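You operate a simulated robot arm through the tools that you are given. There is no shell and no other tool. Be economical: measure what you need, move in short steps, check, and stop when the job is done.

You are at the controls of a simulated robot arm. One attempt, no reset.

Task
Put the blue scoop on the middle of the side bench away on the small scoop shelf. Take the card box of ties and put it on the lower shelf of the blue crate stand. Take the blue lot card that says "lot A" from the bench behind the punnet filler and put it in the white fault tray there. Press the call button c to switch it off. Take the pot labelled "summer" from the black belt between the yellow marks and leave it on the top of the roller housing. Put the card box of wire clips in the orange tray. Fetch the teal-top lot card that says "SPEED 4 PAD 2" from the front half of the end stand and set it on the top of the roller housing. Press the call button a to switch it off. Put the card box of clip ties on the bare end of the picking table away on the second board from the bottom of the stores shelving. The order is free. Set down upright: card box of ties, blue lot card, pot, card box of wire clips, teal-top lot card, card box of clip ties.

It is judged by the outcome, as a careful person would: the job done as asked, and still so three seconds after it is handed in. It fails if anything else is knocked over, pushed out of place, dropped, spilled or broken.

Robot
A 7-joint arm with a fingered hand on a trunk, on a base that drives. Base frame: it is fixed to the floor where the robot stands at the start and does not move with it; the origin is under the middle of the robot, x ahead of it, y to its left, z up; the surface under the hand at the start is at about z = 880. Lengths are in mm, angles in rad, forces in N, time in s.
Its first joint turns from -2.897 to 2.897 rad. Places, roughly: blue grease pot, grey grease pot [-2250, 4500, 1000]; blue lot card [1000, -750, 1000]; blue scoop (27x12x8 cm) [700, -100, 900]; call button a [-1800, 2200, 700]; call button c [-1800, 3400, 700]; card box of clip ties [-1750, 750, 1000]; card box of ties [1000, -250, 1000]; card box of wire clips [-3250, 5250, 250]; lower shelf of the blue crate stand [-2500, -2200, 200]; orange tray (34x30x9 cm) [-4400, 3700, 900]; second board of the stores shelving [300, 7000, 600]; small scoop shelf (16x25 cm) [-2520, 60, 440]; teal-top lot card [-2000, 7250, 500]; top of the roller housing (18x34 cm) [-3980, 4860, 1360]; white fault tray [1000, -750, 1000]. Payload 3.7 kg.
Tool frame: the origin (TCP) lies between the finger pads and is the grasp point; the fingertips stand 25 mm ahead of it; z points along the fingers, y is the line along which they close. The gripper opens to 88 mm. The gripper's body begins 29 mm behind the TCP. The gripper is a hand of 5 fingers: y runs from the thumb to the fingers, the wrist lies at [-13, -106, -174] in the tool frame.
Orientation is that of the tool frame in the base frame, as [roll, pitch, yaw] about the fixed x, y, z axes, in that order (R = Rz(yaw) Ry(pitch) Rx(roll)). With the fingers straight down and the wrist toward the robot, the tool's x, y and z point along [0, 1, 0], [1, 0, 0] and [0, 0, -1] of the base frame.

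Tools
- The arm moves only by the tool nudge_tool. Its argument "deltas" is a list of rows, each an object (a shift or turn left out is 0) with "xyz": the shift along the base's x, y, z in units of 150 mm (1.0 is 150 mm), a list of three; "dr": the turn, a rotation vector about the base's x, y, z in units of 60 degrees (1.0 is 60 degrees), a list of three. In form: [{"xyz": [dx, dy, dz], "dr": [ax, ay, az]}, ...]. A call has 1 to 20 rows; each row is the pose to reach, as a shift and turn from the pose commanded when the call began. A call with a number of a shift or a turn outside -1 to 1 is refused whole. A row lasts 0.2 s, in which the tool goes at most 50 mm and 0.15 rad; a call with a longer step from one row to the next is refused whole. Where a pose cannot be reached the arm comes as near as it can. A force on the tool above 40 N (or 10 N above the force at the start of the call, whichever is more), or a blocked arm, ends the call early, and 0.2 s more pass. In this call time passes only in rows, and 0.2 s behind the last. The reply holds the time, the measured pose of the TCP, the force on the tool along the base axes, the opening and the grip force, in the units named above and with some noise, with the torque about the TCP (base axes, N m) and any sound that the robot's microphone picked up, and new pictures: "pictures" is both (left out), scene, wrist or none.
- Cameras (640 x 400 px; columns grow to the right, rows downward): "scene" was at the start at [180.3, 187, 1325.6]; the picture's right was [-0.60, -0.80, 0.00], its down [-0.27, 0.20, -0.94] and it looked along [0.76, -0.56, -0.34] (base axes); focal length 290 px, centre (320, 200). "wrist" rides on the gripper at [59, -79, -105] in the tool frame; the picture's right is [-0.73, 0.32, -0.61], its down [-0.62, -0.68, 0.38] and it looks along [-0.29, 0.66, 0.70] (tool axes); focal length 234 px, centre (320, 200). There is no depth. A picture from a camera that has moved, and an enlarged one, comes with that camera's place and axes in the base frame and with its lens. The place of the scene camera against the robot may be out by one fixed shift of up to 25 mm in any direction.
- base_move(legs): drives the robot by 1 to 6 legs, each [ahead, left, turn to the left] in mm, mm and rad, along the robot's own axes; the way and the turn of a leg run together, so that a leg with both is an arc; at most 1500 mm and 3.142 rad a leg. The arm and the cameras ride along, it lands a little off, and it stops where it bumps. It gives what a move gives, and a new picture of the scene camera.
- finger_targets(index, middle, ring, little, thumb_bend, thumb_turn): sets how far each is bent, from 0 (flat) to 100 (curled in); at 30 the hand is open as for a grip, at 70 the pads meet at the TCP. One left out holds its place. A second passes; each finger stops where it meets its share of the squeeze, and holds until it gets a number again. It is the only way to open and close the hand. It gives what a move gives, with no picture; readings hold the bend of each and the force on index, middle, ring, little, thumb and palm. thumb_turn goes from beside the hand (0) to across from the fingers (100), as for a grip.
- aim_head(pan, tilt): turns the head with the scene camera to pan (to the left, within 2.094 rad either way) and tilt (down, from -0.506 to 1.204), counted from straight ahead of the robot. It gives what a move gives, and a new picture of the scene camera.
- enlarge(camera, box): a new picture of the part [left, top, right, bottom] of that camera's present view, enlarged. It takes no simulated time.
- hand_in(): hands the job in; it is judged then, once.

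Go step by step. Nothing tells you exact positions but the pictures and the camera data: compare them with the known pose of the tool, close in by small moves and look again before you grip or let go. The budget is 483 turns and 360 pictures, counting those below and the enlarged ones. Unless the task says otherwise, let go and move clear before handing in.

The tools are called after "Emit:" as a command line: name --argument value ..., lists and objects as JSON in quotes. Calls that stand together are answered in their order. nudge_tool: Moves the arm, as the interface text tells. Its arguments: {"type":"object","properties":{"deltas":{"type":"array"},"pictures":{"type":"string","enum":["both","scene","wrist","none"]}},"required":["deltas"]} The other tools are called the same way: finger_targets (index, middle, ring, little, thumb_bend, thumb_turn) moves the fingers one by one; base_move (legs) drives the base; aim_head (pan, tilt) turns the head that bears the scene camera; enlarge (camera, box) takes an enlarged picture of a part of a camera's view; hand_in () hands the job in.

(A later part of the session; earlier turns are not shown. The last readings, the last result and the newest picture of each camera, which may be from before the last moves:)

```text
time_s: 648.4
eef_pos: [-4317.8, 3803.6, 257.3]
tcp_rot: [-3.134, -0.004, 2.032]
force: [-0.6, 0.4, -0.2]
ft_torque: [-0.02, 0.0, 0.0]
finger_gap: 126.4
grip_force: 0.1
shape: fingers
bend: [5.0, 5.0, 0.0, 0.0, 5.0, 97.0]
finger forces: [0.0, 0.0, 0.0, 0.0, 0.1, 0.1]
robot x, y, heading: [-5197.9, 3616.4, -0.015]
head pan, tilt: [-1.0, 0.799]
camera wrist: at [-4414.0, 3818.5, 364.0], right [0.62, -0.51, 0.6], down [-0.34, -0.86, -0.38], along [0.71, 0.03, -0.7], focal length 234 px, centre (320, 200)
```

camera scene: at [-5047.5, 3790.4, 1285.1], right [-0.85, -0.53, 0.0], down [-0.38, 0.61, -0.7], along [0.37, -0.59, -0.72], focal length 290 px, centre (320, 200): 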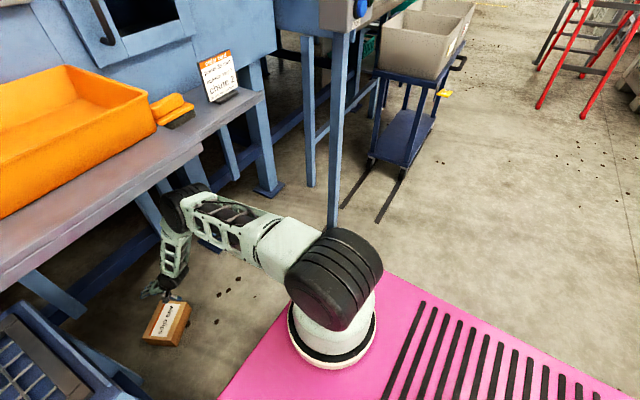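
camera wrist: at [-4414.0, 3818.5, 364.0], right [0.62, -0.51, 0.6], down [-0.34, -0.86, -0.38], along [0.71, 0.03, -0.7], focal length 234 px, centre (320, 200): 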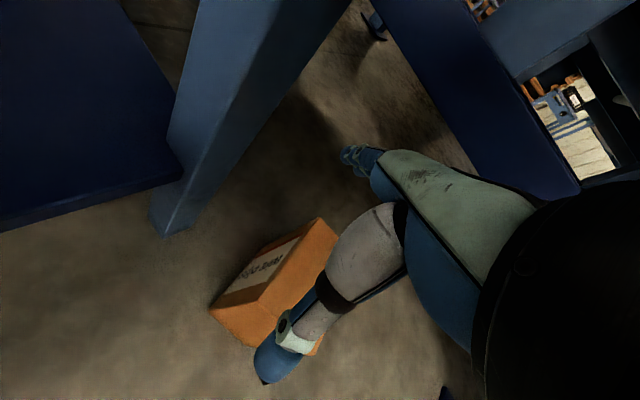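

The box stands on its end. Now yaw the hand +90° (closing across the thickness, wrist toward the free side) and hover over it.

Emit:
nudge_tool --deltas '[{"xyz": [0.02, -0.05, 0.1], "dr": [0, 0, 0.13]}, {"xyz": [0.05, -0.1, 0.2], "dr": [0, 0, 0.26]}, {"xyz": [0.08, -0.15, 0.2], "dr": [0, 0, 0.39]}, {"xyz": [0.1, -0.2, 0.2], "dr": [0, 0, 0.52]}, {"xyz": [0.12, -0.25, 0.2], "dr": [0, 0, 0.65]}, {"xyz": [0.14, -0.28, 0.2], "dr": [0, 0, 0.78]}, {"xyz": [0.15, -0.28, 0.2], "dr": [0, 0, 0.91]}]' --pictures "none"

Emit:
nudge_tool --deltas '[{"dr": [0, 0, 0.13]}, {"dr": [0, 0, 0.26]}, {"dr": [0, 0, 0.39]}, {"dr": [0, 0, 0.52]}, {"dr": [0, 0, 0.6]}]' --pictures "wrist"

```text
time_s: 650.0
eef_pos: [-4294.7, 3759.4, 287.5]
tcp_rot: [-3.134, -0.004, 2.985]
force: [0.4, -0.5, -1.4]
ft_torque: [-0.01, 0.0, 0.01]
finger_gap: 126.6
grip_force: 0.0
shape: fingers
bend: [5.0, 5.0, 0.0, 0.0, 5.0, 97.0]
finger forces: [0.0, 0.0, 0.0, 0.0, 0.0, 0.1]
robot x, y, heading: [-5197.6, 3617.5, -0.013]
head pan, tilt: [-1.0, 0.799]
```

```text
time_s: 651.2
eef_pos: [-4295.1, 3758.8, 286.8]
tcp_rot: [-3.137, -0.005, -2.669]
force: [-0.1, 0.7, 0.9]
ft_torque: [0.01, 0.01, -0.01]
finger_gap: 126.9
grip_force: 0.0
shape: fingers
bend: [5.0, 5.0, 0.0, 0.0, 5.0, 97.0]
finger forces: [0.1, 0.0, 0.1, 0.0, 0.0, 0.0]
robot x, y, heading: [-5195.3, 3621.4, -0.016]
head pan, tilt: [-1.0, 0.799]
camera wrist: at [-4310.8, 3663.1, 394.1], right [0.5, 0.62, 0.6], down [0.87, -0.32, -0.38], along [-0.04, 0.71, -0.7], focal length 234 px, centre (320, 200)
```

wrist: 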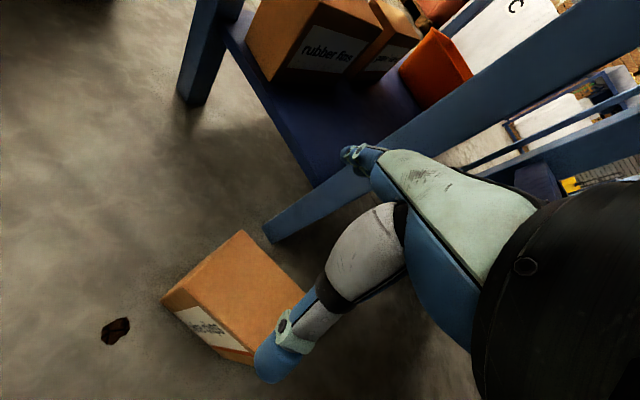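

I need a closer look at how the box is standing.

Emit:
enlarge --camera "wrist" --box '[130, 200, 330, 390]'

```text
2.11 times, centred on (230, 295) of wrist
camera zoom: at [-4310.8, 3663.1, 394.1], right [0.5, 0.62, 0.6], down [0.87, -0.32, -0.38], along [-0.04, 0.71, -0.7], focal length 493 px, centre (510, 0)
```

zoom: 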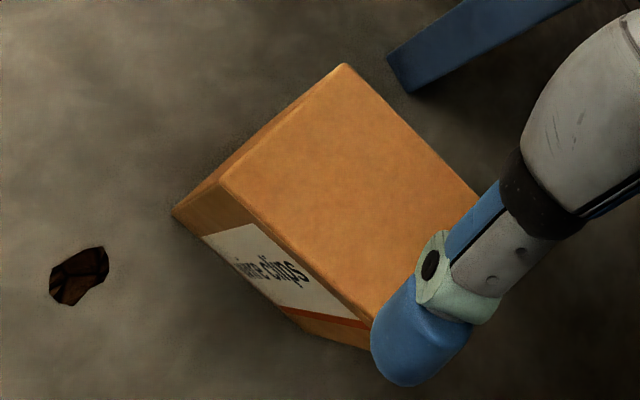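

It stands on end: top centre ≈(-4279,3757), thickness axis at ~107°. Align (−10° yaw), lower and grip across the thickness.

Emit:
finger_targets --index 15 --middle 15 --ring 15 --little 15 --thumb_bend 15

Emit:
nudge_tool --deltas '[{"xyz": [0.1, -0.01, -0.15], "dr": [0, 0, -0.1]}, {"xyz": [0.11, -0.01, -0.4], "dr": [0, 0, -0.167]}, {"xyz": [0.11, -0.01, -0.65], "dr": [0, 0, -0.167]}, {"xyz": [0.11, -0.01, -0.8], "dr": [0, 0, -0.167]}]' --pictures "wrist"

```text
time_s: 652.2
eef_pos: [-4294.2, 3761.2, 287.3]
tcp_rot: [-3.132, -0.004, -2.671]
force: [0.0, 1.1, -0.4]
ft_torque: [-0.01, -0.01, 0.02]
finger_gap: 112.8
grip_force: 0.2
shape: fingers
bend: [15.0, 15.0, 15.0, 15.0, 15.0, 97.0]
finger forces: [0.1, 0.0, 0.1, 0.0, 0.1, 0.0]
robot x, y, heading: [-5198.5, 3617.0, -0.012]
head pan, tilt: [-1.0, 0.799]
```

```text
time_s: 653.2
eef_pos: [-4278.7, 3757.9, 167.5]
tcp_rot: [-3.134, -0.005, -2.844]
force: [1.5, 0.7, 0.5]
ft_torque: [-0.03, -0.02, 0.01]
finger_gap: 112.8
grip_force: 0.1
shape: fingers
bend: [15.0, 15.0, 15.0, 15.0, 15.0, 97.0]
finger forces: [0.1, 0.1, 0.0, 0.0, 0.0, 0.1]
robot x, y, heading: [-5200.4, 3617.1, -0.009]
head pan, tilt: [-1.0, 0.799]
camera wrist: at [-4311.4, 3665.4, 274.9], right [0.6, 0.52, 0.6], down [0.79, -0.47, -0.38], along [0.08, 0.71, -0.7], focal length 234 px, centre (320, 200)
```

wrist: 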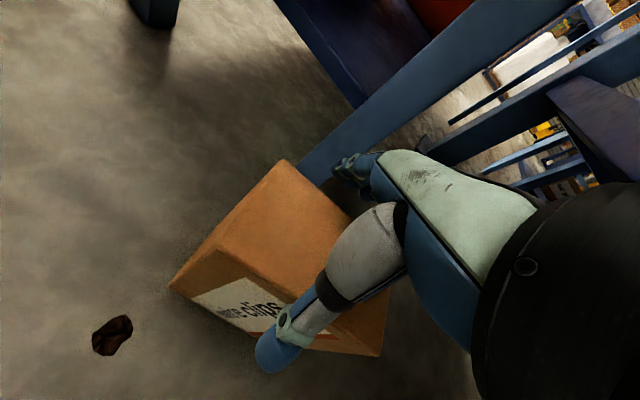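

Triangulated top z≈134; lower to ≈142 with a slight shift, then grip.

Emit:
nudge_tool --deltas '[{"xyz": [0.01, 0.04, -0.08]}, {"xyz": [0.01, 0.04, -0.17]}]' --pictures "none"

Emit:
finger_targets --index 60 --middle 60 --ring 60 --little 60 --thumb_bend 60

Emit:
nudge_tool --deltas '[{"xyz": [0, 0, 0.05]}, {"xyz": [0, 0, 0.15]}, {"xyz": [0, 0, 0.3]}]' --pictures "wrist"

```text
time_s: 653.8
eef_pos: [-4274.3, 3763.5, 145.9]
tcp_rot: [-3.134, 0.001, -2.847]
force: [1.6, -8.5, 21.8]
ft_torque: [-0.78, -0.17, -0.02]
finger_gap: 116.0
grip_force: 9.7
shape: fingers
bend: [15.0, 15.0, 15.0, 15.0, 8.0, 97.0]
finger forces: [0.0, 0.0, 0.0, 0.0, 19.4, 0.0]
robot x, y, heading: [-5199.2, 3612.2, -0.008]
head pan, tilt: [-1.0, 0.799]
```

```text
time_s: 654.5
eef_pos: [-4272.0, 3766.3, 145.1]
tcp_rot: [-3.137, 0.0, -2.844]
force: [2.2, 0.8, 15.3]
ft_torque: [-0.18, -0.07, 0.39]
finger_gap: 86.2
grip_force: 46.1
shape: fingers
bend: [30.0, 46.0, 45.0, 54.0, 23.0, 92.0]
finger forces: [18.1, 6.7, 7.0, 12.2, 48.3, 0.1]
robot x, y, heading: [-5199.5, 3614.6, -0.012]
head pan, tilt: [-1.0, 0.799]
stopped: the force on the tool passed its limit at 41 N (the readings are from after the stop); the commanded pose is now the measured one
```

```text
time_s: 655.4
eef_pos: [-4275.7, 3764.7, 189.3]
tcp_rot: [-3.137, 0.0, -2.844]
force: [0.3, 1.4, -2.6]
ft_torque: [-0.04, 0.01, -0.02]
finger_gap: 85.3
grip_force: 39.4
shape: fingers
bend: [30.0, 46.0, 46.0, 56.0, 27.0, 91.0]
finger forces: [16.8, 6.6, 6.6, 9.5, 39.5, 0.0]
robot x, y, heading: [-5200.1, 3619.1, -0.011]
head pan, tilt: [-1.0, 0.799]
camera wrist: at [-4309.0, 3672.2, 295.4], right [0.6, 0.53, 0.6], down [0.8, -0.47, -0.38], along [0.08, 0.71, -0.7], focal length 234 px, centre (320, 200)
```

wrist: 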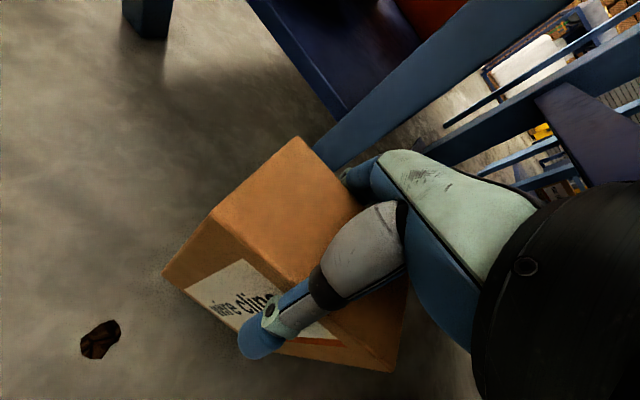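

Strong grip. Back out from under the table, then raise the box above the tray rim height.

Emit:
base_move --legs '[[-60, 0, 0], [-200, 0, 0], [-200, 0, 0]]'

Emit:
nudge_tool --deltas '[{"xyz": [-0.05, -0.05, 0.3]}, {"xyz": [-0.1, -0.1, 0.6]}, {"xyz": [-0.15, -0.1, 0.9]}, {"xyz": [-0.15, -0.1, 1.0]}]' --pictures "none"

Emit:
nudge_tool --deltas '[{"xyz": [-0.05, 0, 0.3]}, {"xyz": [-0.1, 0, 0.6]}, {"xyz": [-0.15, 0, 0.9]}, {"xyz": [-0.15, 0, 1.0]}]' --pictures "none"

Emit:
nudge_tool --deltas '[{"xyz": [-0.05, 0, 0.3]}, {"xyz": [-0.1, 0, 0.6]}, {"xyz": [-0.15, 0, 0.9]}, {"xyz": [-0.15, 0, 1.0]}]' --pictures "none"

Emit:
nudge_tool --deltas '[{"xyz": [-0.05, 0, 0.3]}, {"xyz": [-0.1, 0, 0.6]}, {"xyz": [-0.15, 0, 0.9]}, {"xyz": [-0.15, 0, 1.0]}]' --pictures "none"

Emit:
nudge_tool --deltas '[{"xyz": [0, 0, 0.3]}, {"xyz": [0, 0, 0.6]}, {"xyz": [0, 0, 0.9]}, {"xyz": [0, 0, 1.0]}]' --pictures "none"

Emit:
nudge_tool --deltas '[{"xyz": [0, 0, 0.3]}, {"xyz": [0, 0, 0.6]}, {"xyz": [0, 0, 0.9]}, {"xyz": [0, 0, 1.0]}]' --pictures "none"

Emit:
nudge_tool --deltas '[{"xyz": [0, 0, 0.25]}, {"xyz": [0, 0, 0.5]}]' --pictures "scene"

```text
time_s: 658.7
eef_pos: [-4736.6, 3768.7, 188.8]
tcp_rot: [-3.134, -0.001, -2.849]
force: [0.1, 0.0, -2.4]
ft_torque: [0.01, 0.04, -0.01]
finger_gap: 85.4
grip_force: 39.7
shape: fingers
bend: [30.0, 46.0, 46.0, 56.0, 27.0, 91.0]
finger forces: [16.5, 6.6, 6.6, 9.3, 39.1, 0.0]
robot x, y, heading: [-5659.2, 3628.6, -0.014]
head pan, tilt: [-1.0, 0.799]
camera scene: at [-5508.0, 3796.4, 1285.1], right [-0.85, -0.53, 0.0], down [-0.38, 0.61, -0.7], along [0.37, -0.59, -0.72], focal length 290 px, centre (320, 200)
```

scene: 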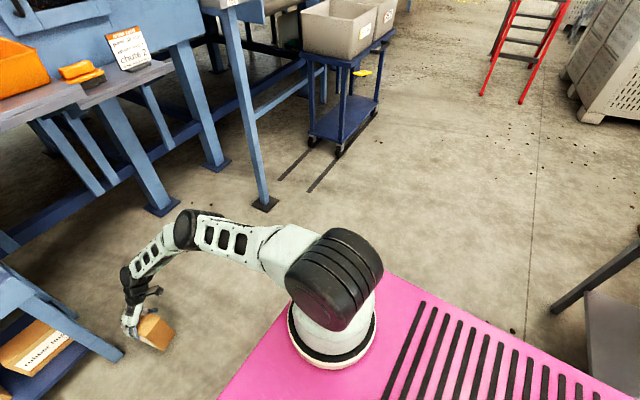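

```text
time_s: 659.7
eef_pos: [-4759.4, 3752.9, 342.4]
tcp_rot: [-3.137, -0.003, -2.848]
force: [1.1, -0.1, -2.4]
ft_torque: [0.02, 0.0, 0.03]
finger_gap: 85.4
grip_force: 38.3
shape: fingers
bend: [30.0, 46.0, 46.0, 56.0, 27.0, 91.0]
finger forces: [16.2, 6.6, 6.6, 9.2, 38.6, 0.0]
robot x, y, heading: [-5661.1, 3624.1, -0.018]
head pan, tilt: [-1.0, 0.799]
```

```text
time_s: 660.7
eef_pos: [-4779.3, 3753.2, 487.6]
tcp_rot: [-3.136, -0.001, -2.848]
force: [0.2, 0.0, -2.1]
ft_torque: [-0.02, 0.01, 0.0]
finger_gap: 85.2
grip_force: 38.5
shape: fingers
bend: [30.0, 46.0, 46.0, 56.0, 27.0, 91.0]
finger forces: [16.0, 6.4, 6.5, 9.1, 38.3, 0.0]
robot x, y, heading: [-5661.4, 3623.1, -0.017]
head pan, tilt: [-1.0, 0.799]
```

```text
time_s: 661.7
eef_pos: [-4803.5, 3753.7, 640.2]
tcp_rot: [-3.136, -0.001, -2.848]
force: [0.0, -1.0, -2.1]
ft_torque: [0.03, 0.02, -0.03]
finger_gap: 85.2
grip_force: 38.2
shape: fingers
bend: [30.0, 46.0, 46.0, 56.0, 28.0, 91.0]
finger forces: [15.9, 6.5, 6.5, 9.1, 38.1, 0.0]
robot x, y, heading: [-5655.9, 3624.3, -0.019]
head pan, tilt: [-1.0, 0.799]
```

```text
time_s: 662.7
eef_pos: [-4827.3, 3753.1, 789.2]
tcp_rot: [-3.137, 0.002, -2.848]
force: [-0.1, -0.1, -2.4]
ft_torque: [0.05, -0.01, -0.01]
finger_gap: 85.1
grip_force: 38.0
shape: fingers
bend: [30.0, 46.0, 46.0, 56.0, 28.0, 91.0]
finger forces: [15.7, 6.6, 6.5, 9.2, 37.7, 0.1]
robot x, y, heading: [-5661.0, 3625.8, -0.02]
head pan, tilt: [-1.0, 0.799]
```

```text
time_s: 663.7
eef_pos: [-4823.3, 3752.0, 938.1]
tcp_rot: [-3.136, -0.002, -2.847]
force: [0.0, 0.4, -3.1]
ft_torque: [-0.02, -0.02, 0.0]
finger_gap: 84.8
grip_force: 37.4
shape: fingers
bend: [30.0, 46.0, 46.0, 56.0, 28.0, 91.0]
finger forces: [15.2, 6.5, 6.5, 9.1, 37.4, 0.0]
robot x, y, heading: [-5661.2, 3624.1, -0.018]
head pan, tilt: [-1.0, 0.799]
```

```text
time_s: 664.7
eef_pos: [-4824.1, 3753.4, 1089.6]
tcp_rot: [-3.136, -0.003, -2.849]
force: [0.3, 0.1, -2.5]
ft_torque: [-0.02, 0.02, 0.03]
finger_gap: 84.7
grip_force: 37.1
shape: fingers
bend: [30.0, 46.0, 46.0, 56.0, 28.0, 91.0]
finger forces: [14.7, 6.4, 6.5, 9.1, 37.0, 0.1]
robot x, y, heading: [-5661.4, 3624.1, -0.016]
head pan, tilt: [-1.0, 0.799]
```

```text
time_s: 665.3
eef_pos: [-4824.3, 3752.5, 1166.6]
tcp_rot: [-3.136, -0.002, -2.85]
force: [0.6, 0.8, -3.3]
ft_torque: [0.06, 0.03, 0.01]
finger_gap: 84.7
grip_force: 36.4
shape: fingers
bend: [30.0, 46.0, 46.0, 56.0, 28.0, 91.0]
finger forces: [14.5, 6.4, 6.5, 9.1, 36.8, 0.0]
robot x, y, heading: [-5657.8, 3626.0, -0.02]
head pan, tilt: [-1.0, 0.799]
camera scene: at [-5508.0, 3796.3, 1285.1], right [-0.85, -0.53, 0.0], down [-0.38, 0.61, -0.7], along [0.37, -0.59, -0.72], focal length 290 px, centre (320, 200)
```

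scene: 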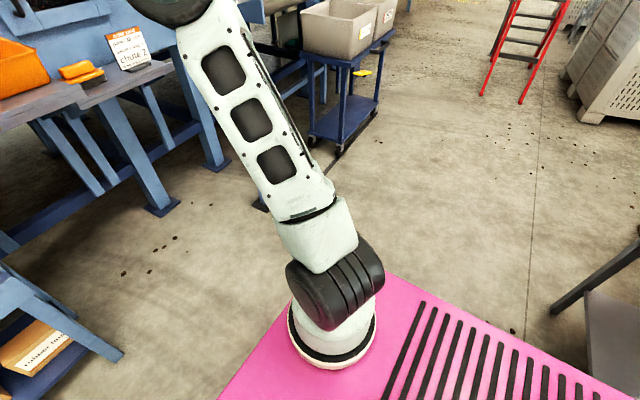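

Held firmly. Drive so the box is over the tray's near-right area.

Emit:
base_move --legs '[[100, -60, 0], [200, -60, 0], [85, 0, 0]]'

Emit:
enlarge --camera "wrist" --box '[0, 0, 640, 400]'

```text
time_s: 668.4
eef_pos: [-4444.4, 3631.0, 1164.3]
tcp_rot: [-3.134, -0.002, -2.845]
force: [-0.1, 0.0, -2.2]
ft_torque: [0.02, 0.01, 0.01]
finger_gap: 84.7
grip_force: 36.2
shape: fingers
bend: [30.0, 46.0, 46.0, 56.0, 29.0, 91.0]
finger forces: [14.2, 6.4, 6.5, 9.1, 36.5, 0.0]
robot x, y, heading: [-5277.4, 3497.6, -0.012]
head pan, tilt: [-1.0, 0.799]
camera scene: at [-5127.9, 3671.1, 1285.1], right [-0.85, -0.53, 0.0], down [-0.38, 0.61, -0.7], along [0.37, -0.59, -0.72], focal length 290 px, centre (320, 200)
```

scene: 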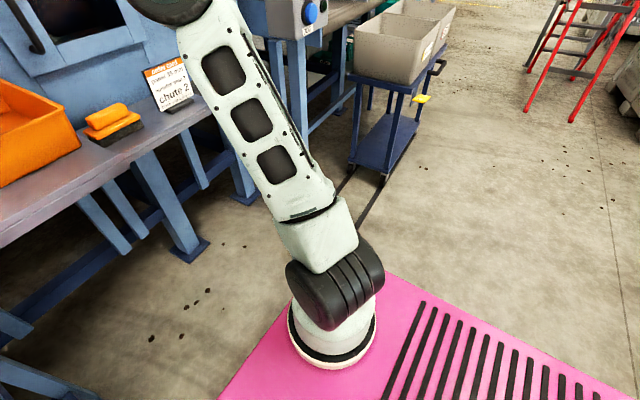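

```text
1.00 times, centred on (320, 200) of wrist (not enlarged: the box is as wide or as high as the picture)
camera zoom: at [-4477.6, 3537.1, 1272.4], right [0.6, 0.52, 0.6], down [0.8, -0.47, -0.38], along [0.09, 0.71, -0.7], focal length 234 px, centre (320, 200)
```

zoom: 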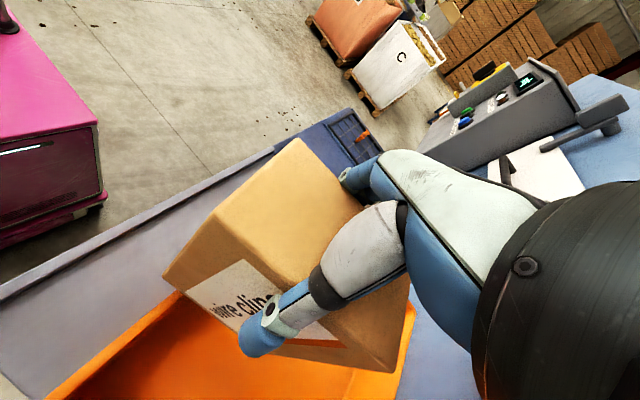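

The tray is longer in y (≈3490–3846) than in x (≈-4466..-4178). Rotate the hand back to its natural yaw so the box will lie down along y, and centre it.

Emit:
nudge_tool --deltas '[{"xyz": [0.1, 0.12, 0.05], "dr": [0, 0, -0.13]}, {"xyz": [0.2, 0.24, 0.05], "dr": [0, 0, -0.26]}, {"xyz": [0.3, 0.36, 0.05], "dr": [0, 0, -0.39]}, {"xyz": [0.4, 0.48, 0.05], "dr": [0, 0, -0.52]}, {"xyz": [0.5, 0.6, 0.05], "dr": [0, 0, -0.65]}, {"xyz": [0.6, 0.7, 0.05], "dr": [0, 0, -0.78]}, {"xyz": [0.7, 0.8, 0.05], "dr": [0, 0, -0.91]}]' --pictures "none"

Emit:
nudge_tool --deltas '[{"xyz": [0.02, 0.02, 0], "dr": [0, 0, -0.13]}, {"xyz": [0.04, 0.04, 0], "dr": [0, 0, -0.26]}, {"xyz": [0.06, 0.06, 0], "dr": [0, 0, -0.39]}, {"xyz": [0.08, 0.06, 0], "dr": [0, 0, -0.52]}, {"xyz": [0.09, 0.06, 0], "dr": [0, 0, -0.65]}, {"xyz": [0.09, 0.06, 0], "dr": [0, 0, -0.78]}, {"xyz": [0.09, 0.06, 0], "dr": [0, 0, -0.9]}]' --pictures "wrist"

```text
time_s: 670.0
eef_pos: [-4340.6, 3751.5, 1173.9]
tcp_rot: [-3.136, -0.002, 2.481]
force: [-0.1, 0.2, -3.2]
ft_torque: [0.02, -0.03, 0.0]
finger_gap: 84.4
grip_force: 35.2
shape: fingers
bend: [31.0, 47.0, 47.0, 56.0, 29.0, 91.0]
finger forces: [13.8, 6.3, 6.4, 9.1, 35.8, 0.0]
robot x, y, heading: [-5278.2, 3496.4, -0.014]
head pan, tilt: [-1.0, 0.799]
```

```text
time_s: 671.6
eef_pos: [-4325.4, 3758.0, 1173.1]
tcp_rot: [-3.137, -0.001, 1.54]
force: [-0.1, -0.5, -2.6]
ft_torque: [0.01, 0.0, 0.01]
finger_gap: 84.3
grip_force: 35.5
shape: fingers
bend: [31.0, 47.0, 47.0, 56.0, 29.0, 91.0]
finger forces: [13.7, 6.4, 6.6, 9.0, 35.2, 0.0]
robot x, y, heading: [-5276.2, 3495.8, -0.014]
head pan, tilt: [-1.0, 0.799]
camera wrist: at [-4402.6, 3818.8, 1279.7], right [0.3, -0.74, 0.6], down [-0.7, -0.6, -0.38], along [0.64, -0.31, -0.7], focal length 234 px, centre (320, 200)
```

wrist: 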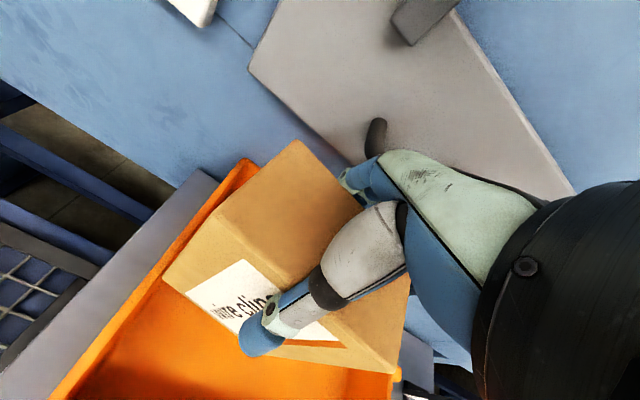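

Lower into the tray (shifting 15 mm right) until it touches.

Emit:
nudge_tool --deltas '[{"xyz": [0, -0.1, -0.2]}, {"xyz": [0, -0.1, -0.45]}, {"xyz": [0, -0.1, -0.65]}, {"xyz": [0, -0.1, -0.75]}, {"xyz": [0, -0.1, -0.8]}, {"xyz": [0, -0.1, -0.84]}, {"xyz": [0, -0.1, -0.88]}, {"xyz": [0, -0.1, -0.92]}]' --pictures "none"

```text
time_s: 672.7
eef_pos: [-4326.1, 3745.1, 1072.7]
tcp_rot: [3.128, -0.012, 1.546]
force: [-4.2, -1.4, 13.7]
ft_torque: [0.05, 0.13, 0.08]
finger_gap: 84.4
grip_force: 39.5
shape: fingers
bend: [30.0, 47.0, 47.0, 57.0, 30.0, 91.0]
finger forces: [15.2, 6.4, 6.4, 8.7, 42.3, 0.0]
robot x, y, heading: [-5279.0, 3499.3, -0.014]
head pan, tilt: [-1.0, 0.799]
stopped in row 5: the force on the tool passed its limit at 48 N (the readings are from after the stop); the commanded pose is now the measured one
```

Contact. Switch to a thumb–index pinch and swing the box over to the right along the arc.

Emit:
finger_targets --middle 10 --ring 10 --little 10 --thumb_bend 50 --index 50

Emit:
nudge_tool --deltas '[{"xyz": [0, -0.07, 0.03]}, {"xyz": [0, -0.138, 0.045]}, {"xyz": [0, -0.21, 0.06]}, {"xyz": [0, -0.28, 0.066]}, {"xyz": [0, -0.35, 0.068]}, {"xyz": [0, -0.425, 0.065]}, {"xyz": [0, -0.5, 0.055]}, {"xyz": [0, -0.567, 0.045]}]' --pictures "wrist"

```text
time_s: 673.7
eef_pos: [-4326.6, 3743.8, 1072.1]
tcp_rot: [3.13, -0.011, 1.545]
force: [-5.5, 0.8, 24.6]
ft_torque: [0.12, 0.32, -0.15]
finger_gap: 87.1
grip_force: 22.2
shape: fingers
bend: [25.0, 10.0, 10.0, 10.0, 40.0, 95.0]
finger forces: [17.6, 0.0, 0.1, 0.0, 25.7, 0.0]
robot x, y, heading: [-5280.3, 3497.1, -0.017]
head pan, tilt: [-1.0, 0.799]
```

```text
time_s: 675.5
eef_pos: [-4325.8, 3661.0, 1077.1]
tcp_rot: [3.132, -0.009, 1.544]
force: [-0.6, 0.3, -2.4]
ft_torque: [0.01, 0.0, -0.02]
finger_gap: 85.4
grip_force: 18.8
shape: fingers
bend: [24.0, 10.0, 10.0, 10.0, 41.0, 97.0]
finger forces: [18.3, 0.1, 0.0, 0.0, 19.2, 0.0]
robot x, y, heading: [-5282.2, 3495.2, -0.017]
head pan, tilt: [-1.0, 0.799]
camera wrist: at [-4404.2, 3719.5, 1183.0], right [0.3, -0.74, 0.6], down [-0.69, -0.6, -0.4], along [0.66, -0.3, -0.69], focal length 234 px, centre (320, 200)
```

wrist: 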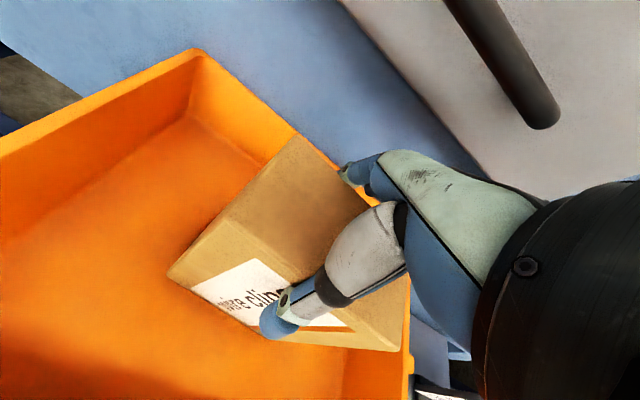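

It just lifted off. Go back left, press down to contact, and redo the arc about 8 mm lower.

Emit:
nudge_tool --deltas '[{"xyz": [0, 0.25, 0.05]}, {"xyz": [0, 0.5, 0.05]}, {"xyz": [0, 0.58, 0.0]}, {"xyz": [0, 0.58, -0.04]}, {"xyz": [0, 0.58, -0.08]}]' --pictures "none"

Emit:
nudge_tool --deltas '[{"xyz": [0, -0.07, 0.0]}, {"xyz": [0, -0.138, 0.005]}, {"xyz": [0, -0.21, 0.01]}, {"xyz": [0, -0.28, 0.015]}, {"xyz": [0, -0.35, 0.015]}, {"xyz": [0, -0.425, 0.01]}, {"xyz": [0, -0.5, 0.0]}, {"xyz": [0, -0.567, -0.01]}]' --pictures "wrist"

```text
time_s: 676.7
eef_pos: [-4327.3, 3747.4, 1070.2]
tcp_rot: [3.123, -0.013, 1.545]
force: [6.4, 5.8, 37.4]
ft_torque: [0.16, -0.13, -0.01]
finger_gap: 87.3
grip_force: 24.1
shape: fingers
bend: [20.0, 10.0, 10.0, 10.0, 45.0, 96.0]
finger forces: [31.3, 0.0, 0.1, 0.1, 18.6, 0.0]
robot x, y, heading: [-5279.8, 3499.1, -0.015]
head pan, tilt: [-1.0, 0.799]
```

```text
time_s: 678.5
eef_pos: [-4326.3, 3666.5, 1071.4]
tcp_rot: [3.12, -0.015, 1.546]
force: [0.1, 4.5, 16.5]
ft_torque: [0.02, -0.23, 0.05]
finger_gap: 86.9
grip_force: 22.9
shape: fingers
bend: [21.0, 10.0, 10.0, 10.0, 44.0, 96.0]
finger forces: [24.4, 0.1, 0.0, 0.0, 21.6, 0.1]
robot x, y, heading: [-5278.6, 3496.0, -0.012]
head pan, tilt: [-1.0, 0.799]
stopped in row 8: the force on the tool passed its limit at 50 N (the readings are from after the stop); the commanded pose is now the measured one
camera wrist: at [-4405.9, 3725.1, 1176.5], right [0.29, -0.74, 0.6], down [-0.69, -0.6, -0.41], along [0.67, -0.29, -0.69], focal length 234 px, centre (320, 200)
```

wrist: 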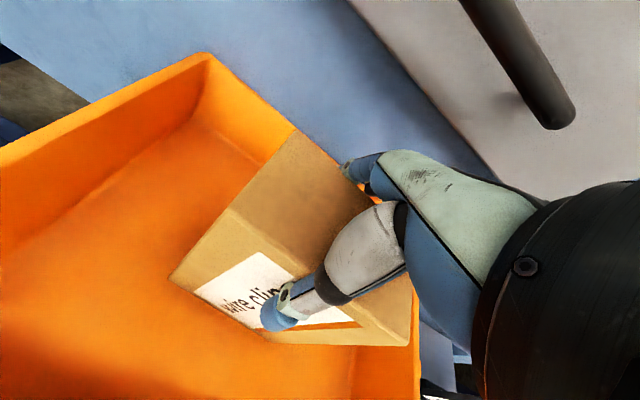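

The floor is slippery, so tilt the hand instead: re-close all fingers, lift, and lean the hand ~48° to the right.

Emit:
finger_targets --index 60 --middle 60 --ring 60 --little 60 --thumb_bend 60

Emit:
nudge_tool --deltas '[{"xyz": [0, 0, 0.15]}, {"xyz": [0, 0, 0.3], "dr": [0.1, 0, 0]}, {"xyz": [0, 0, 0.35], "dr": [0.23, 0, 0]}, {"xyz": [0, 0, 0.35], "dr": [0.36, 0, 0]}, {"xyz": [0, 0, 0.35], "dr": [0.49, 0, 0]}, {"xyz": [0, 0, 0.35], "dr": [0.62, 0, 0]}, {"xyz": [0, 0, 0.35], "dr": [0.75, 0, 0]}, {"xyz": [0, 0, 0.35], "dr": [0.85, 0, 0]}]' --pictures "wrist"

```text
time_s: 679.5
eef_pos: [-4326.1, 3665.8, 1071.2]
tcp_rot: [3.12, -0.014, 1.545]
force: [11.2, 3.2, 34.4]
ft_torque: [-0.7, -1.21, 0.65]
finger_gap: 83.2
grip_force: 42.1
shape: fingers
bend: [19.0, 38.0, 35.0, 20.0, 51.0, 94.0]
finger forces: [17.1, 7.2, 9.9, 16.4, 33.1, 0.0]
robot x, y, heading: [-5280.0, 3499.0, -0.01]
head pan, tilt: [-1.0, 0.799]
```

```text
time_s: 681.2
eef_pos: [-4325.0, 3666.5, 1120.6]
tcp_rot: [-3.126, -0.906, 1.529]
force: [0.1, 1.0, -2.3]
ft_torque: [-0.16, -0.01, 0.01]
finger_gap: 82.1
grip_force: 32.8
shape: fingers
bend: [21.0, 41.0, 39.0, 56.0, 50.0, 92.0]
finger forces: [11.0, 6.2, 7.2, 8.6, 34.1, 0.0]
robot x, y, heading: [-5279.5, 3494.3, -0.016]
head pan, tilt: [-1.0, 0.799]
camera wrist: at [-4404.4, 3621.4, 1234.1], right [0.29, -0.93, -0.2], down [-0.69, -0.06, -0.72], along [0.66, 0.35, -0.66], focal length 234 px, centre (320, 200)
```

wrist: 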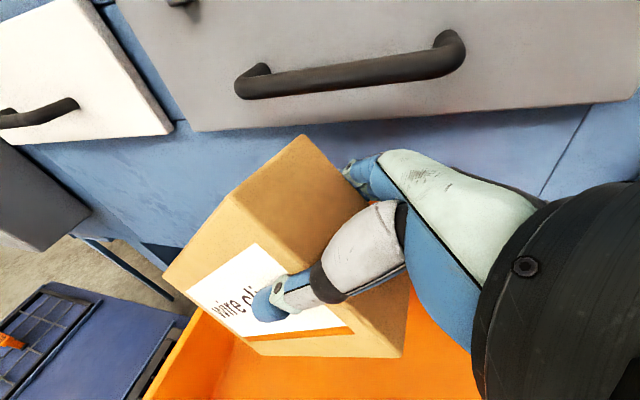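

Leaned 52°. Add ~12° more, then lower until the lower edge touches.

Emit:
nudge_tool --deltas '[{"xyz": [0, 0, 0], "dr": [0.1, 0, 0]}, {"xyz": [0, 0, -0.05], "dr": [0.2, 0, 0]}, {"xyz": [0, 0, -0.2], "dr": [0.2, 0, 0]}, {"xyz": [0, 0, -0.3], "dr": [0.2, 0, 0]}, {"xyz": [0, 0, -0.38], "dr": [0.2, 0, 0]}, {"xyz": [0, 0, -0.44], "dr": [0.2, 0, 0]}, {"xyz": [0, 0, -0.5], "dr": [0.2, 0, 0]}]' --pictures "none"

```text
time_s: 682.9
eef_pos: [-4326.5, 3666.7, 1046.1]
tcp_rot: [-3.111, -1.113, 1.517]
force: [-0.7, -1.9, 4.1]
ft_torque: [0.31, -0.11, -0.02]
finger_gap: 82.7
grip_force: 34.6
shape: fingers
bend: [21.0, 41.0, 39.0, 57.0, 50.0, 92.0]
finger forces: [13.8, 6.4, 7.1, 6.4, 35.2, 0.0]
robot x, y, heading: [-5280.4, 3495.2, -0.013]
head pan, tilt: [-1.0, 0.799]
```

Edge is touching at 64° tilt. Release, then lift the hand away up-right.

Emit:
finger_targets --index 12 --middle 12 --ring 12 --little 12 --thumb_bend 15

Emit:
nudge_tool --deltas '[{"xyz": [0, -0.05, 0.1]}, {"xyz": [0, -0.1, 0.3]}, {"xyz": [0, -0.15, 0.6]}, {"xyz": [0, -0.15, 0.9]}]' --pictures "wrist"

```text
time_s: 683.9
eef_pos: [-4326.9, 3666.5, 1044.6]
tcp_rot: [-3.106, -1.112, 1.513]
force: [-0.6, 0.9, -0.3]
ft_torque: [-0.01, 0.02, -0.03]
finger_gap: 115.4
grip_force: 0.0
shape: fingers
bend: [12.0, 12.0, 12.0, 12.0, 15.0, 98.0]
finger forces: [0.0, 0.1, 0.0, 0.1, 0.0, 0.1]
robot x, y, heading: [-5278.6, 3497.1, -0.014]
head pan, tilt: [-1.0, 0.799]
```

```text
time_s: 684.9
eef_pos: [-4324.5, 3641.8, 1180.8]
tcp_rot: [-3.105, -1.113, 1.513]
force: [0.1, -0.2, -0.1]
ft_torque: [0.0, 0.0, 0.02]
finger_gap: 115.4
grip_force: 0.1
shape: fingers
bend: [12.0, 12.0, 12.0, 12.0, 15.0, 98.0]
finger forces: [0.0, 0.0, 0.1, 0.0, 0.0, 0.0]
robot x, y, heading: [-5279.4, 3497.1, -0.016]
head pan, tilt: [-1.0, 0.799]
camera wrist: at [-4403.2, 3575.6, 1282.4], right [0.29, -0.87, -0.39], down [-0.69, 0.09, -0.72], along [0.66, 0.48, -0.58], focal length 234 px, centre (320, 200)
```

wrist: 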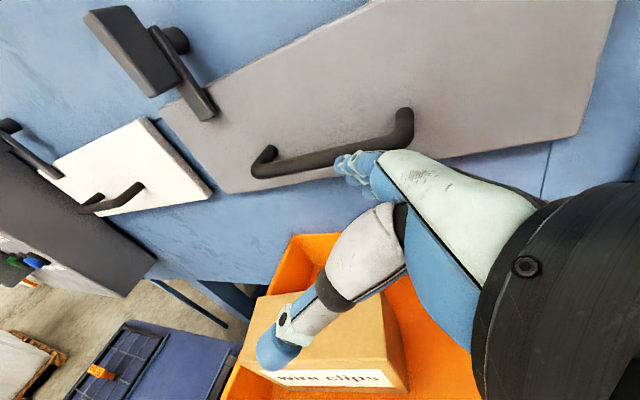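

The wire-clips box is upright in the tray. Un-lean and retract the arm, then head back around to the aisle.

Emit:
nudge_tool --deltas '[{"xyz": [-0.1, 0, 0.1], "dr": [-0.13, 0, 0]}, {"xyz": [-0.2, 0, 0.1], "dr": [-0.26, 0, 0]}, {"xyz": [-0.3, 0, 0.1], "dr": [-0.39, 0, 0]}, {"xyz": [-0.4, 0, 0.1], "dr": [-0.52, 0, 0]}, {"xyz": [-0.5, 0, 0.1], "dr": [-0.65, 0, 0]}, {"xyz": [-0.7, 0, 0.1], "dr": [-0.78, 0, 0]}, {"xyz": [-0.9, 0, 0.1], "dr": [-0.91, 0, 0]}, {"xyz": [-1.0, 0, 0.1], "dr": [-0.99, 0, 0]}]' --pictures "none"

Emit:
nudge_tool --deltas '[{"xyz": [-0.3, -0.1, 0]}, {"xyz": [-0.6, -0.2, 0]}, {"xyz": [-0.9, -0.3, 0]}, {"xyz": [-1.0, -0.4, 0]}]' --pictures "none"

Emit:
base_move --legs '[[-200, 0, 0], [0, 0, 1.58], [1100, 0, 0], [1100, 0, 0], [0, -1450, 0]]'

```text
time_s: 686.6
eef_pos: [-4473.6, 3642.0, 1196.9]
tcp_rot: [3.127, -0.076, 1.544]
force: [-0.3, -0.6, 0.3]
ft_torque: [-0.02, 0.0, -0.02]
finger_gap: 115.3
grip_force: 0.1
shape: fingers
bend: [12.0, 12.0, 12.0, 12.0, 15.0, 98.0]
finger forces: [0.1, 0.0, 0.0, 0.0, 0.0, 0.1]
robot x, y, heading: [-5279.5, 3497.9, -0.015]
head pan, tilt: [-1.0, 0.799]
```

```text
time_s: 687.6
eef_pos: [-4625.3, 3583.7, 1194.0]
tcp_rot: [3.127, -0.076, 1.546]
force: [0.5, -0.9, 0.3]
ft_torque: [0.03, 0.01, -0.01]
finger_gap: 115.6
grip_force: 0.0
shape: fingers
bend: [12.0, 12.0, 12.0, 12.0, 15.0, 98.0]
finger forces: [0.1, 0.0, 0.0, 0.1, 0.0, 0.1]
robot x, y, heading: [-5274.8, 3496.6, -0.014]
head pan, tilt: [-1.0, 0.799]
```

```text
time_s: 710.1
eef_pos: [-4053.2, 6279.5, 1194.6]
tcp_rot: [3.129, -0.079, 3.123]
force: [0.4, -0.2, 0.0]
ft_torque: [-0.02, 0.02, 0.01]
finger_gap: 115.3
grip_force: 0.0
shape: fingers
bend: [12.0, 12.0, 12.0, 12.0, 15.0, 98.0]
finger forces: [0.0, 0.0, 0.0, 0.1, 0.1, 0.0]
robot x, y, heading: [-3965.8, 5627.3, 1.556]
head pan, tilt: [-1.0, 0.799]
camera scene: at [-4114.7, 5789.1, 1285.1], right [0.53, -0.85, 0.0], down [-0.61, -0.38, -0.7], along [0.59, 0.37, -0.72], focal length 290 px, centre (320, 200)
```

scene: 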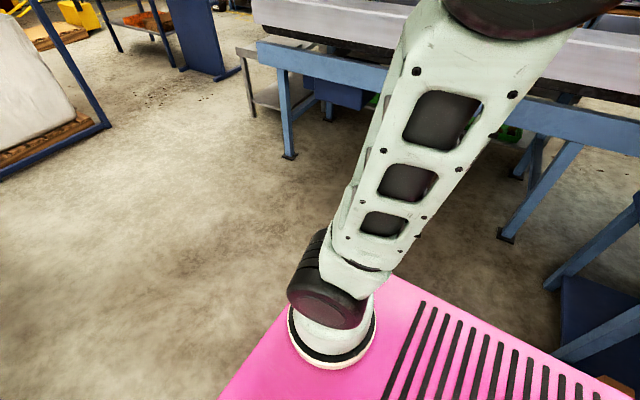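

Elbow is up and nearly centred now. Go up to the gap and align.

Emit:
base_move --legs '[[620, 0, 0], [0, 0, -1.56], [0, 800, 0], [0, 815, 0]]'

```text
time_s: 725.1
eef_pos: [-3330.2, 7945.5, 1194.3]
tcp_rot: [3.128, -0.076, 1.581]
force: [0.2, 0.0, -0.4]
ft_torque: [0.02, -0.02, -0.02]
finger_gap: 115.7
grip_force: 0.0
shape: fingers
bend: [12.0, 12.0, 12.0, 12.0, 15.0, 98.0]
finger forces: [0.0, 0.0, 0.1, 0.0, 0.1, 0.0]
robot x, y, heading: [-3981.5, 7839.6, 0.019]
head pan, tilt: [-1.0, 0.799]
camera scene: at [-3833.8, 8015.1, 1285.1], right [-0.83, -0.56, 0.0], down [-0.4, 0.59, -0.7], along [0.39, -0.58, -0.72], focal length 290 px, centre (320, 200)
```

scene: 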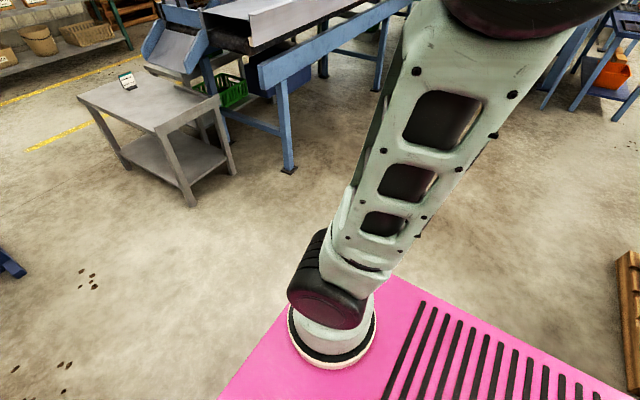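

Drive through the gap and down the aisle to y≈4550 in one go.

Emit:
base_move --legs '[[1450, -15, 0], [1450, -15, 0], [0, 0, -1.59], [1100, 0, 0], [1100, 0, 0], [1050, 0, 0]]'

```text
time_s: 758.3
eef_pos: [-1077.1, 3984.5, 1193.9]
tcp_rot: [3.128, -0.076, -0.023]
force: [-0.2, 0.6, 0.2]
ft_torque: [0.0, -0.02, -0.02]
finger_gap: 115.5
grip_force: 0.0
shape: fingers
bend: [12.0, 12.0, 12.0, 12.0, 15.0, 98.0]
finger forces: [0.0, 0.1, 0.1, 0.0, 0.0, 0.1]
robot x, y, heading: [-1164.2, 4641.5, -1.583]
head pan, tilt: [-1.0, 0.799]
camera scene: at [-1001.6, 4511.3, 1285.1], right [-0.53, 0.85, 0.0], down [0.61, 0.38, -0.7], along [-0.59, -0.37, -0.72], focal length 290 px, centre (320, 200)
```

scene: 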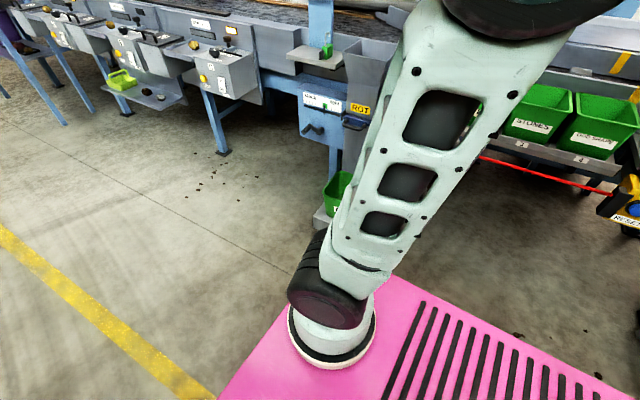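

Shift away a little and turn to face the belt.

Emit:
base_move --legs '[[0, 220, 0], [0, 0, -1.56]]'

Emit:
aim_head --pan -0.05 --tilt 0.4

```text
time_s: 763.7
eef_pos: [-1596.1, 4523.3, 1194.6]
tcp_rot: [3.128, -0.078, -1.554]
force: [1.0, 0.4, -0.9]
ft_torque: [-0.03, 0.03, -0.02]
finger_gap: 115.3
grip_force: 0.0
shape: fingers
bend: [12.0, 12.0, 12.0, 12.0, 15.0, 98.0]
finger forces: [0.0, 0.0, 0.0, 0.0, 0.1, 0.0]
robot x, y, heading: [-949.3, 4635.2, -3.111]
head pan, tilt: [-1.0, 0.799]
camera scene: at [-1081.7, 4493.5, 1285.1], right [0.83, 0.56, 0.0], down [0.4, -0.59, -0.7], along [-0.39, 0.58, -0.72], focal length 290 px, centre (320, 200)
```

scene: 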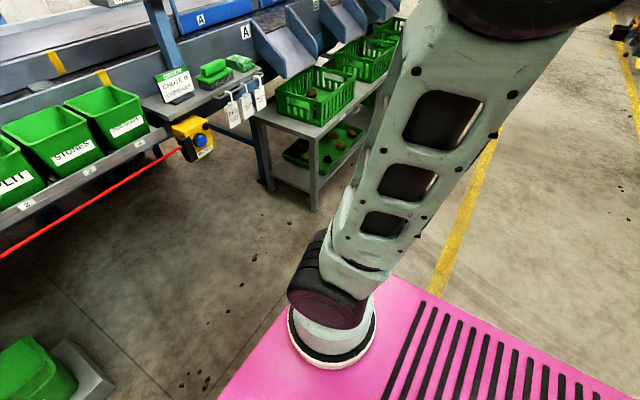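

```text
time_s: 764.9
eef_pos: [-1597.3, 4524.4, 1194.5]
tcp_rot: [3.128, -0.078, -1.553]
force: [-0.9, 0.0, -0.1]
ft_torque: [-0.02, -0.01, 0.01]
finger_gap: 115.6
grip_force: 0.1
shape: fingers
bend: [12.0, 12.0, 12.0, 12.0, 15.0, 98.0]
finger forces: [0.1, 0.0, 0.0, 0.0, 0.0, 0.1]
robot x, y, heading: [-947.0, 4637.2, -3.109]
head pan, tilt: [-0.051, 0.4]
camera scene: at [-1128.8, 4429.0, 1320.2], right [0.02, 1.0, 0.0], down [0.39, -0.01, -0.92], along [-0.92, 0.02, -0.39], focal length 290 px, centre (320, 200)
```

scene: 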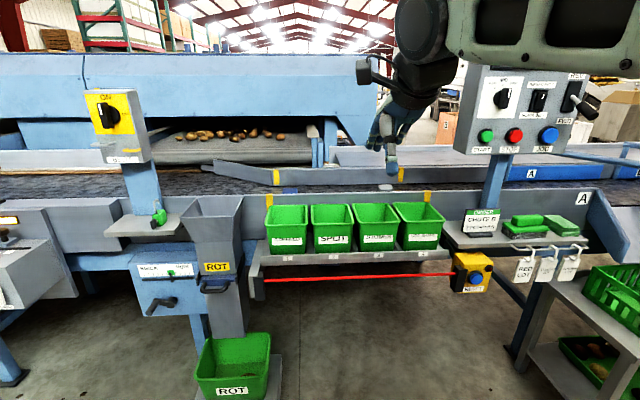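

Zoom on the belt between the yellow marks.

Emit:
enlarge --camera "scene" --box '[250, 140, 450, 240]'

```text
3.20 times, centred on (350, 190) of scene
camera zoom: at [-1128.8, 4429.0, 1320.2], right [0.02, 1.0, 0.0], down [0.39, -0.01, -0.92], along [-0.92, 0.02, -0.39], focal length 928 px, centre (224, 232)
```

zoom: 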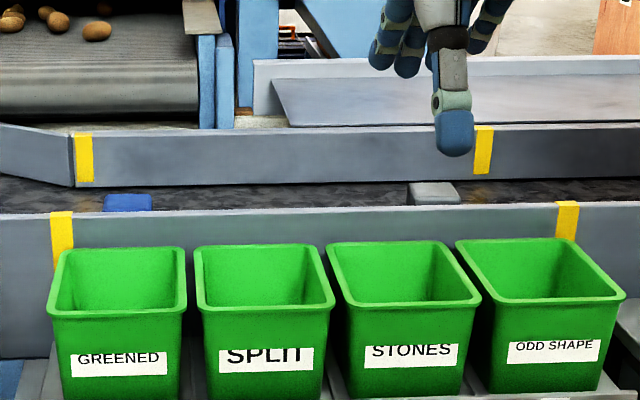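

Two pots: blue (y≈4333) and grey (y≈4693) at x≈-2150. Move closer and look with the wrist camera to read labels.

Emit:
base_move --legs '[[190, 60, 0]]'

Emit:
nudge_tool --deltas '[{"xyz": [-0.3, 0, 0]}, {"xyz": [-0.6, 0, 0]}, {"xyz": [-0.9, 0, 0]}, {"xyz": [-1.0, 0, 0]}]' --pictures "wrist"

```text
time_s: 766.5
eef_pos: [-1788.1, 4457.4, 1194.2]
tcp_rot: [3.127, -0.077, -1.555]
force: [-0.2, -0.1, 0.1]
ft_torque: [0.05, 0.01, 0.02]
finger_gap: 115.5
grip_force: 0.1
shape: fingers
bend: [12.0, 12.0, 12.0, 12.0, 15.0, 98.0]
finger forces: [0.0, 0.0, 0.0, 0.1, 0.0, 0.0]
robot x, y, heading: [-1138.6, 4574.3, -3.11]
head pan, tilt: [-0.051, 0.4]
camera scene: at [-1318.9, 4362.4, 1320.2], right [0.02, 1.0, 0.0], down [0.39, -0.01, -0.92], along [-0.92, 0.02, -0.39], focal length 290 px, centre (320, 200)
```

scene: 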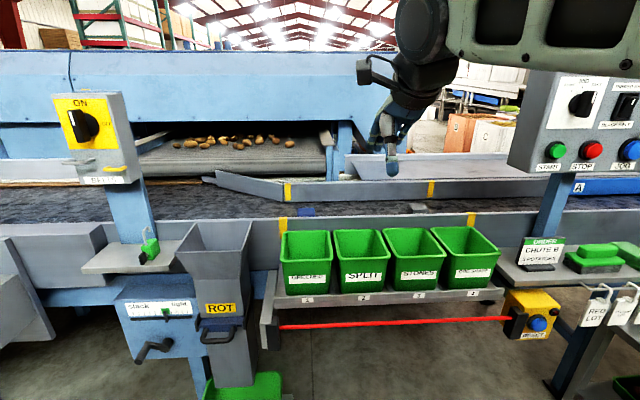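

```text
time_s: 767.5
eef_pos: [-1936.8, 4458.3, 1194.8]
tcp_rot: [3.125, -0.076, -1.553]
force: [0.0, 0.9, -0.3]
ft_torque: [0.01, -0.01, -0.03]
finger_gap: 115.6
grip_force: 0.0
shape: fingers
bend: [12.0, 12.0, 12.0, 12.0, 15.0, 98.0]
finger forces: [0.0, 0.0, 0.0, 0.1, 0.0, 0.0]
robot x, y, heading: [-1134.0, 4573.7, -3.116]
head pan, tilt: [-0.051, 0.4]
camera wrist: at [-1857.0, 4407.8, 1304.2], right [-0.33, 0.76, 0.56], down [0.66, 0.6, -0.44], along [-0.67, 0.23, -0.71], focal length 234 px, centre (320, 200)
```

wrist: 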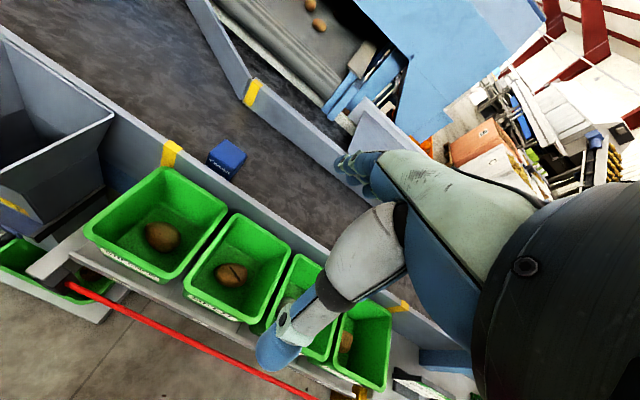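

Zoom on the blue pot's label.

Emit:
enlarge --camera "wrist" --box '[190, 120, 270, 200]'

```text
5.00 times, centred on (230, 160) of wrist
camera zoom: at [-1857.0, 4407.8, 1304.2], right [-0.33, 0.76, 0.56], down [0.66, 0.6, -0.44], along [-0.67, 0.23, -0.71], focal length 1171 px, centre (770, 400)
```

zoom: 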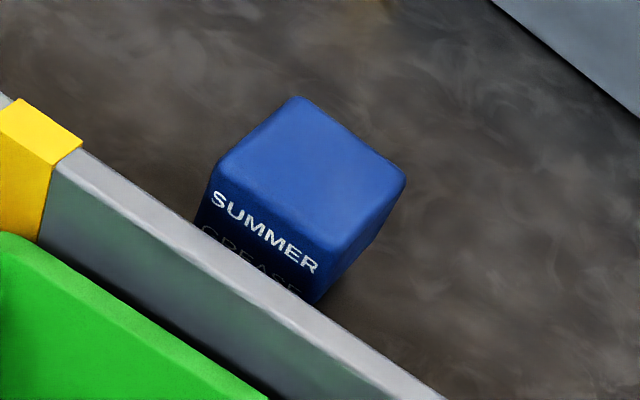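

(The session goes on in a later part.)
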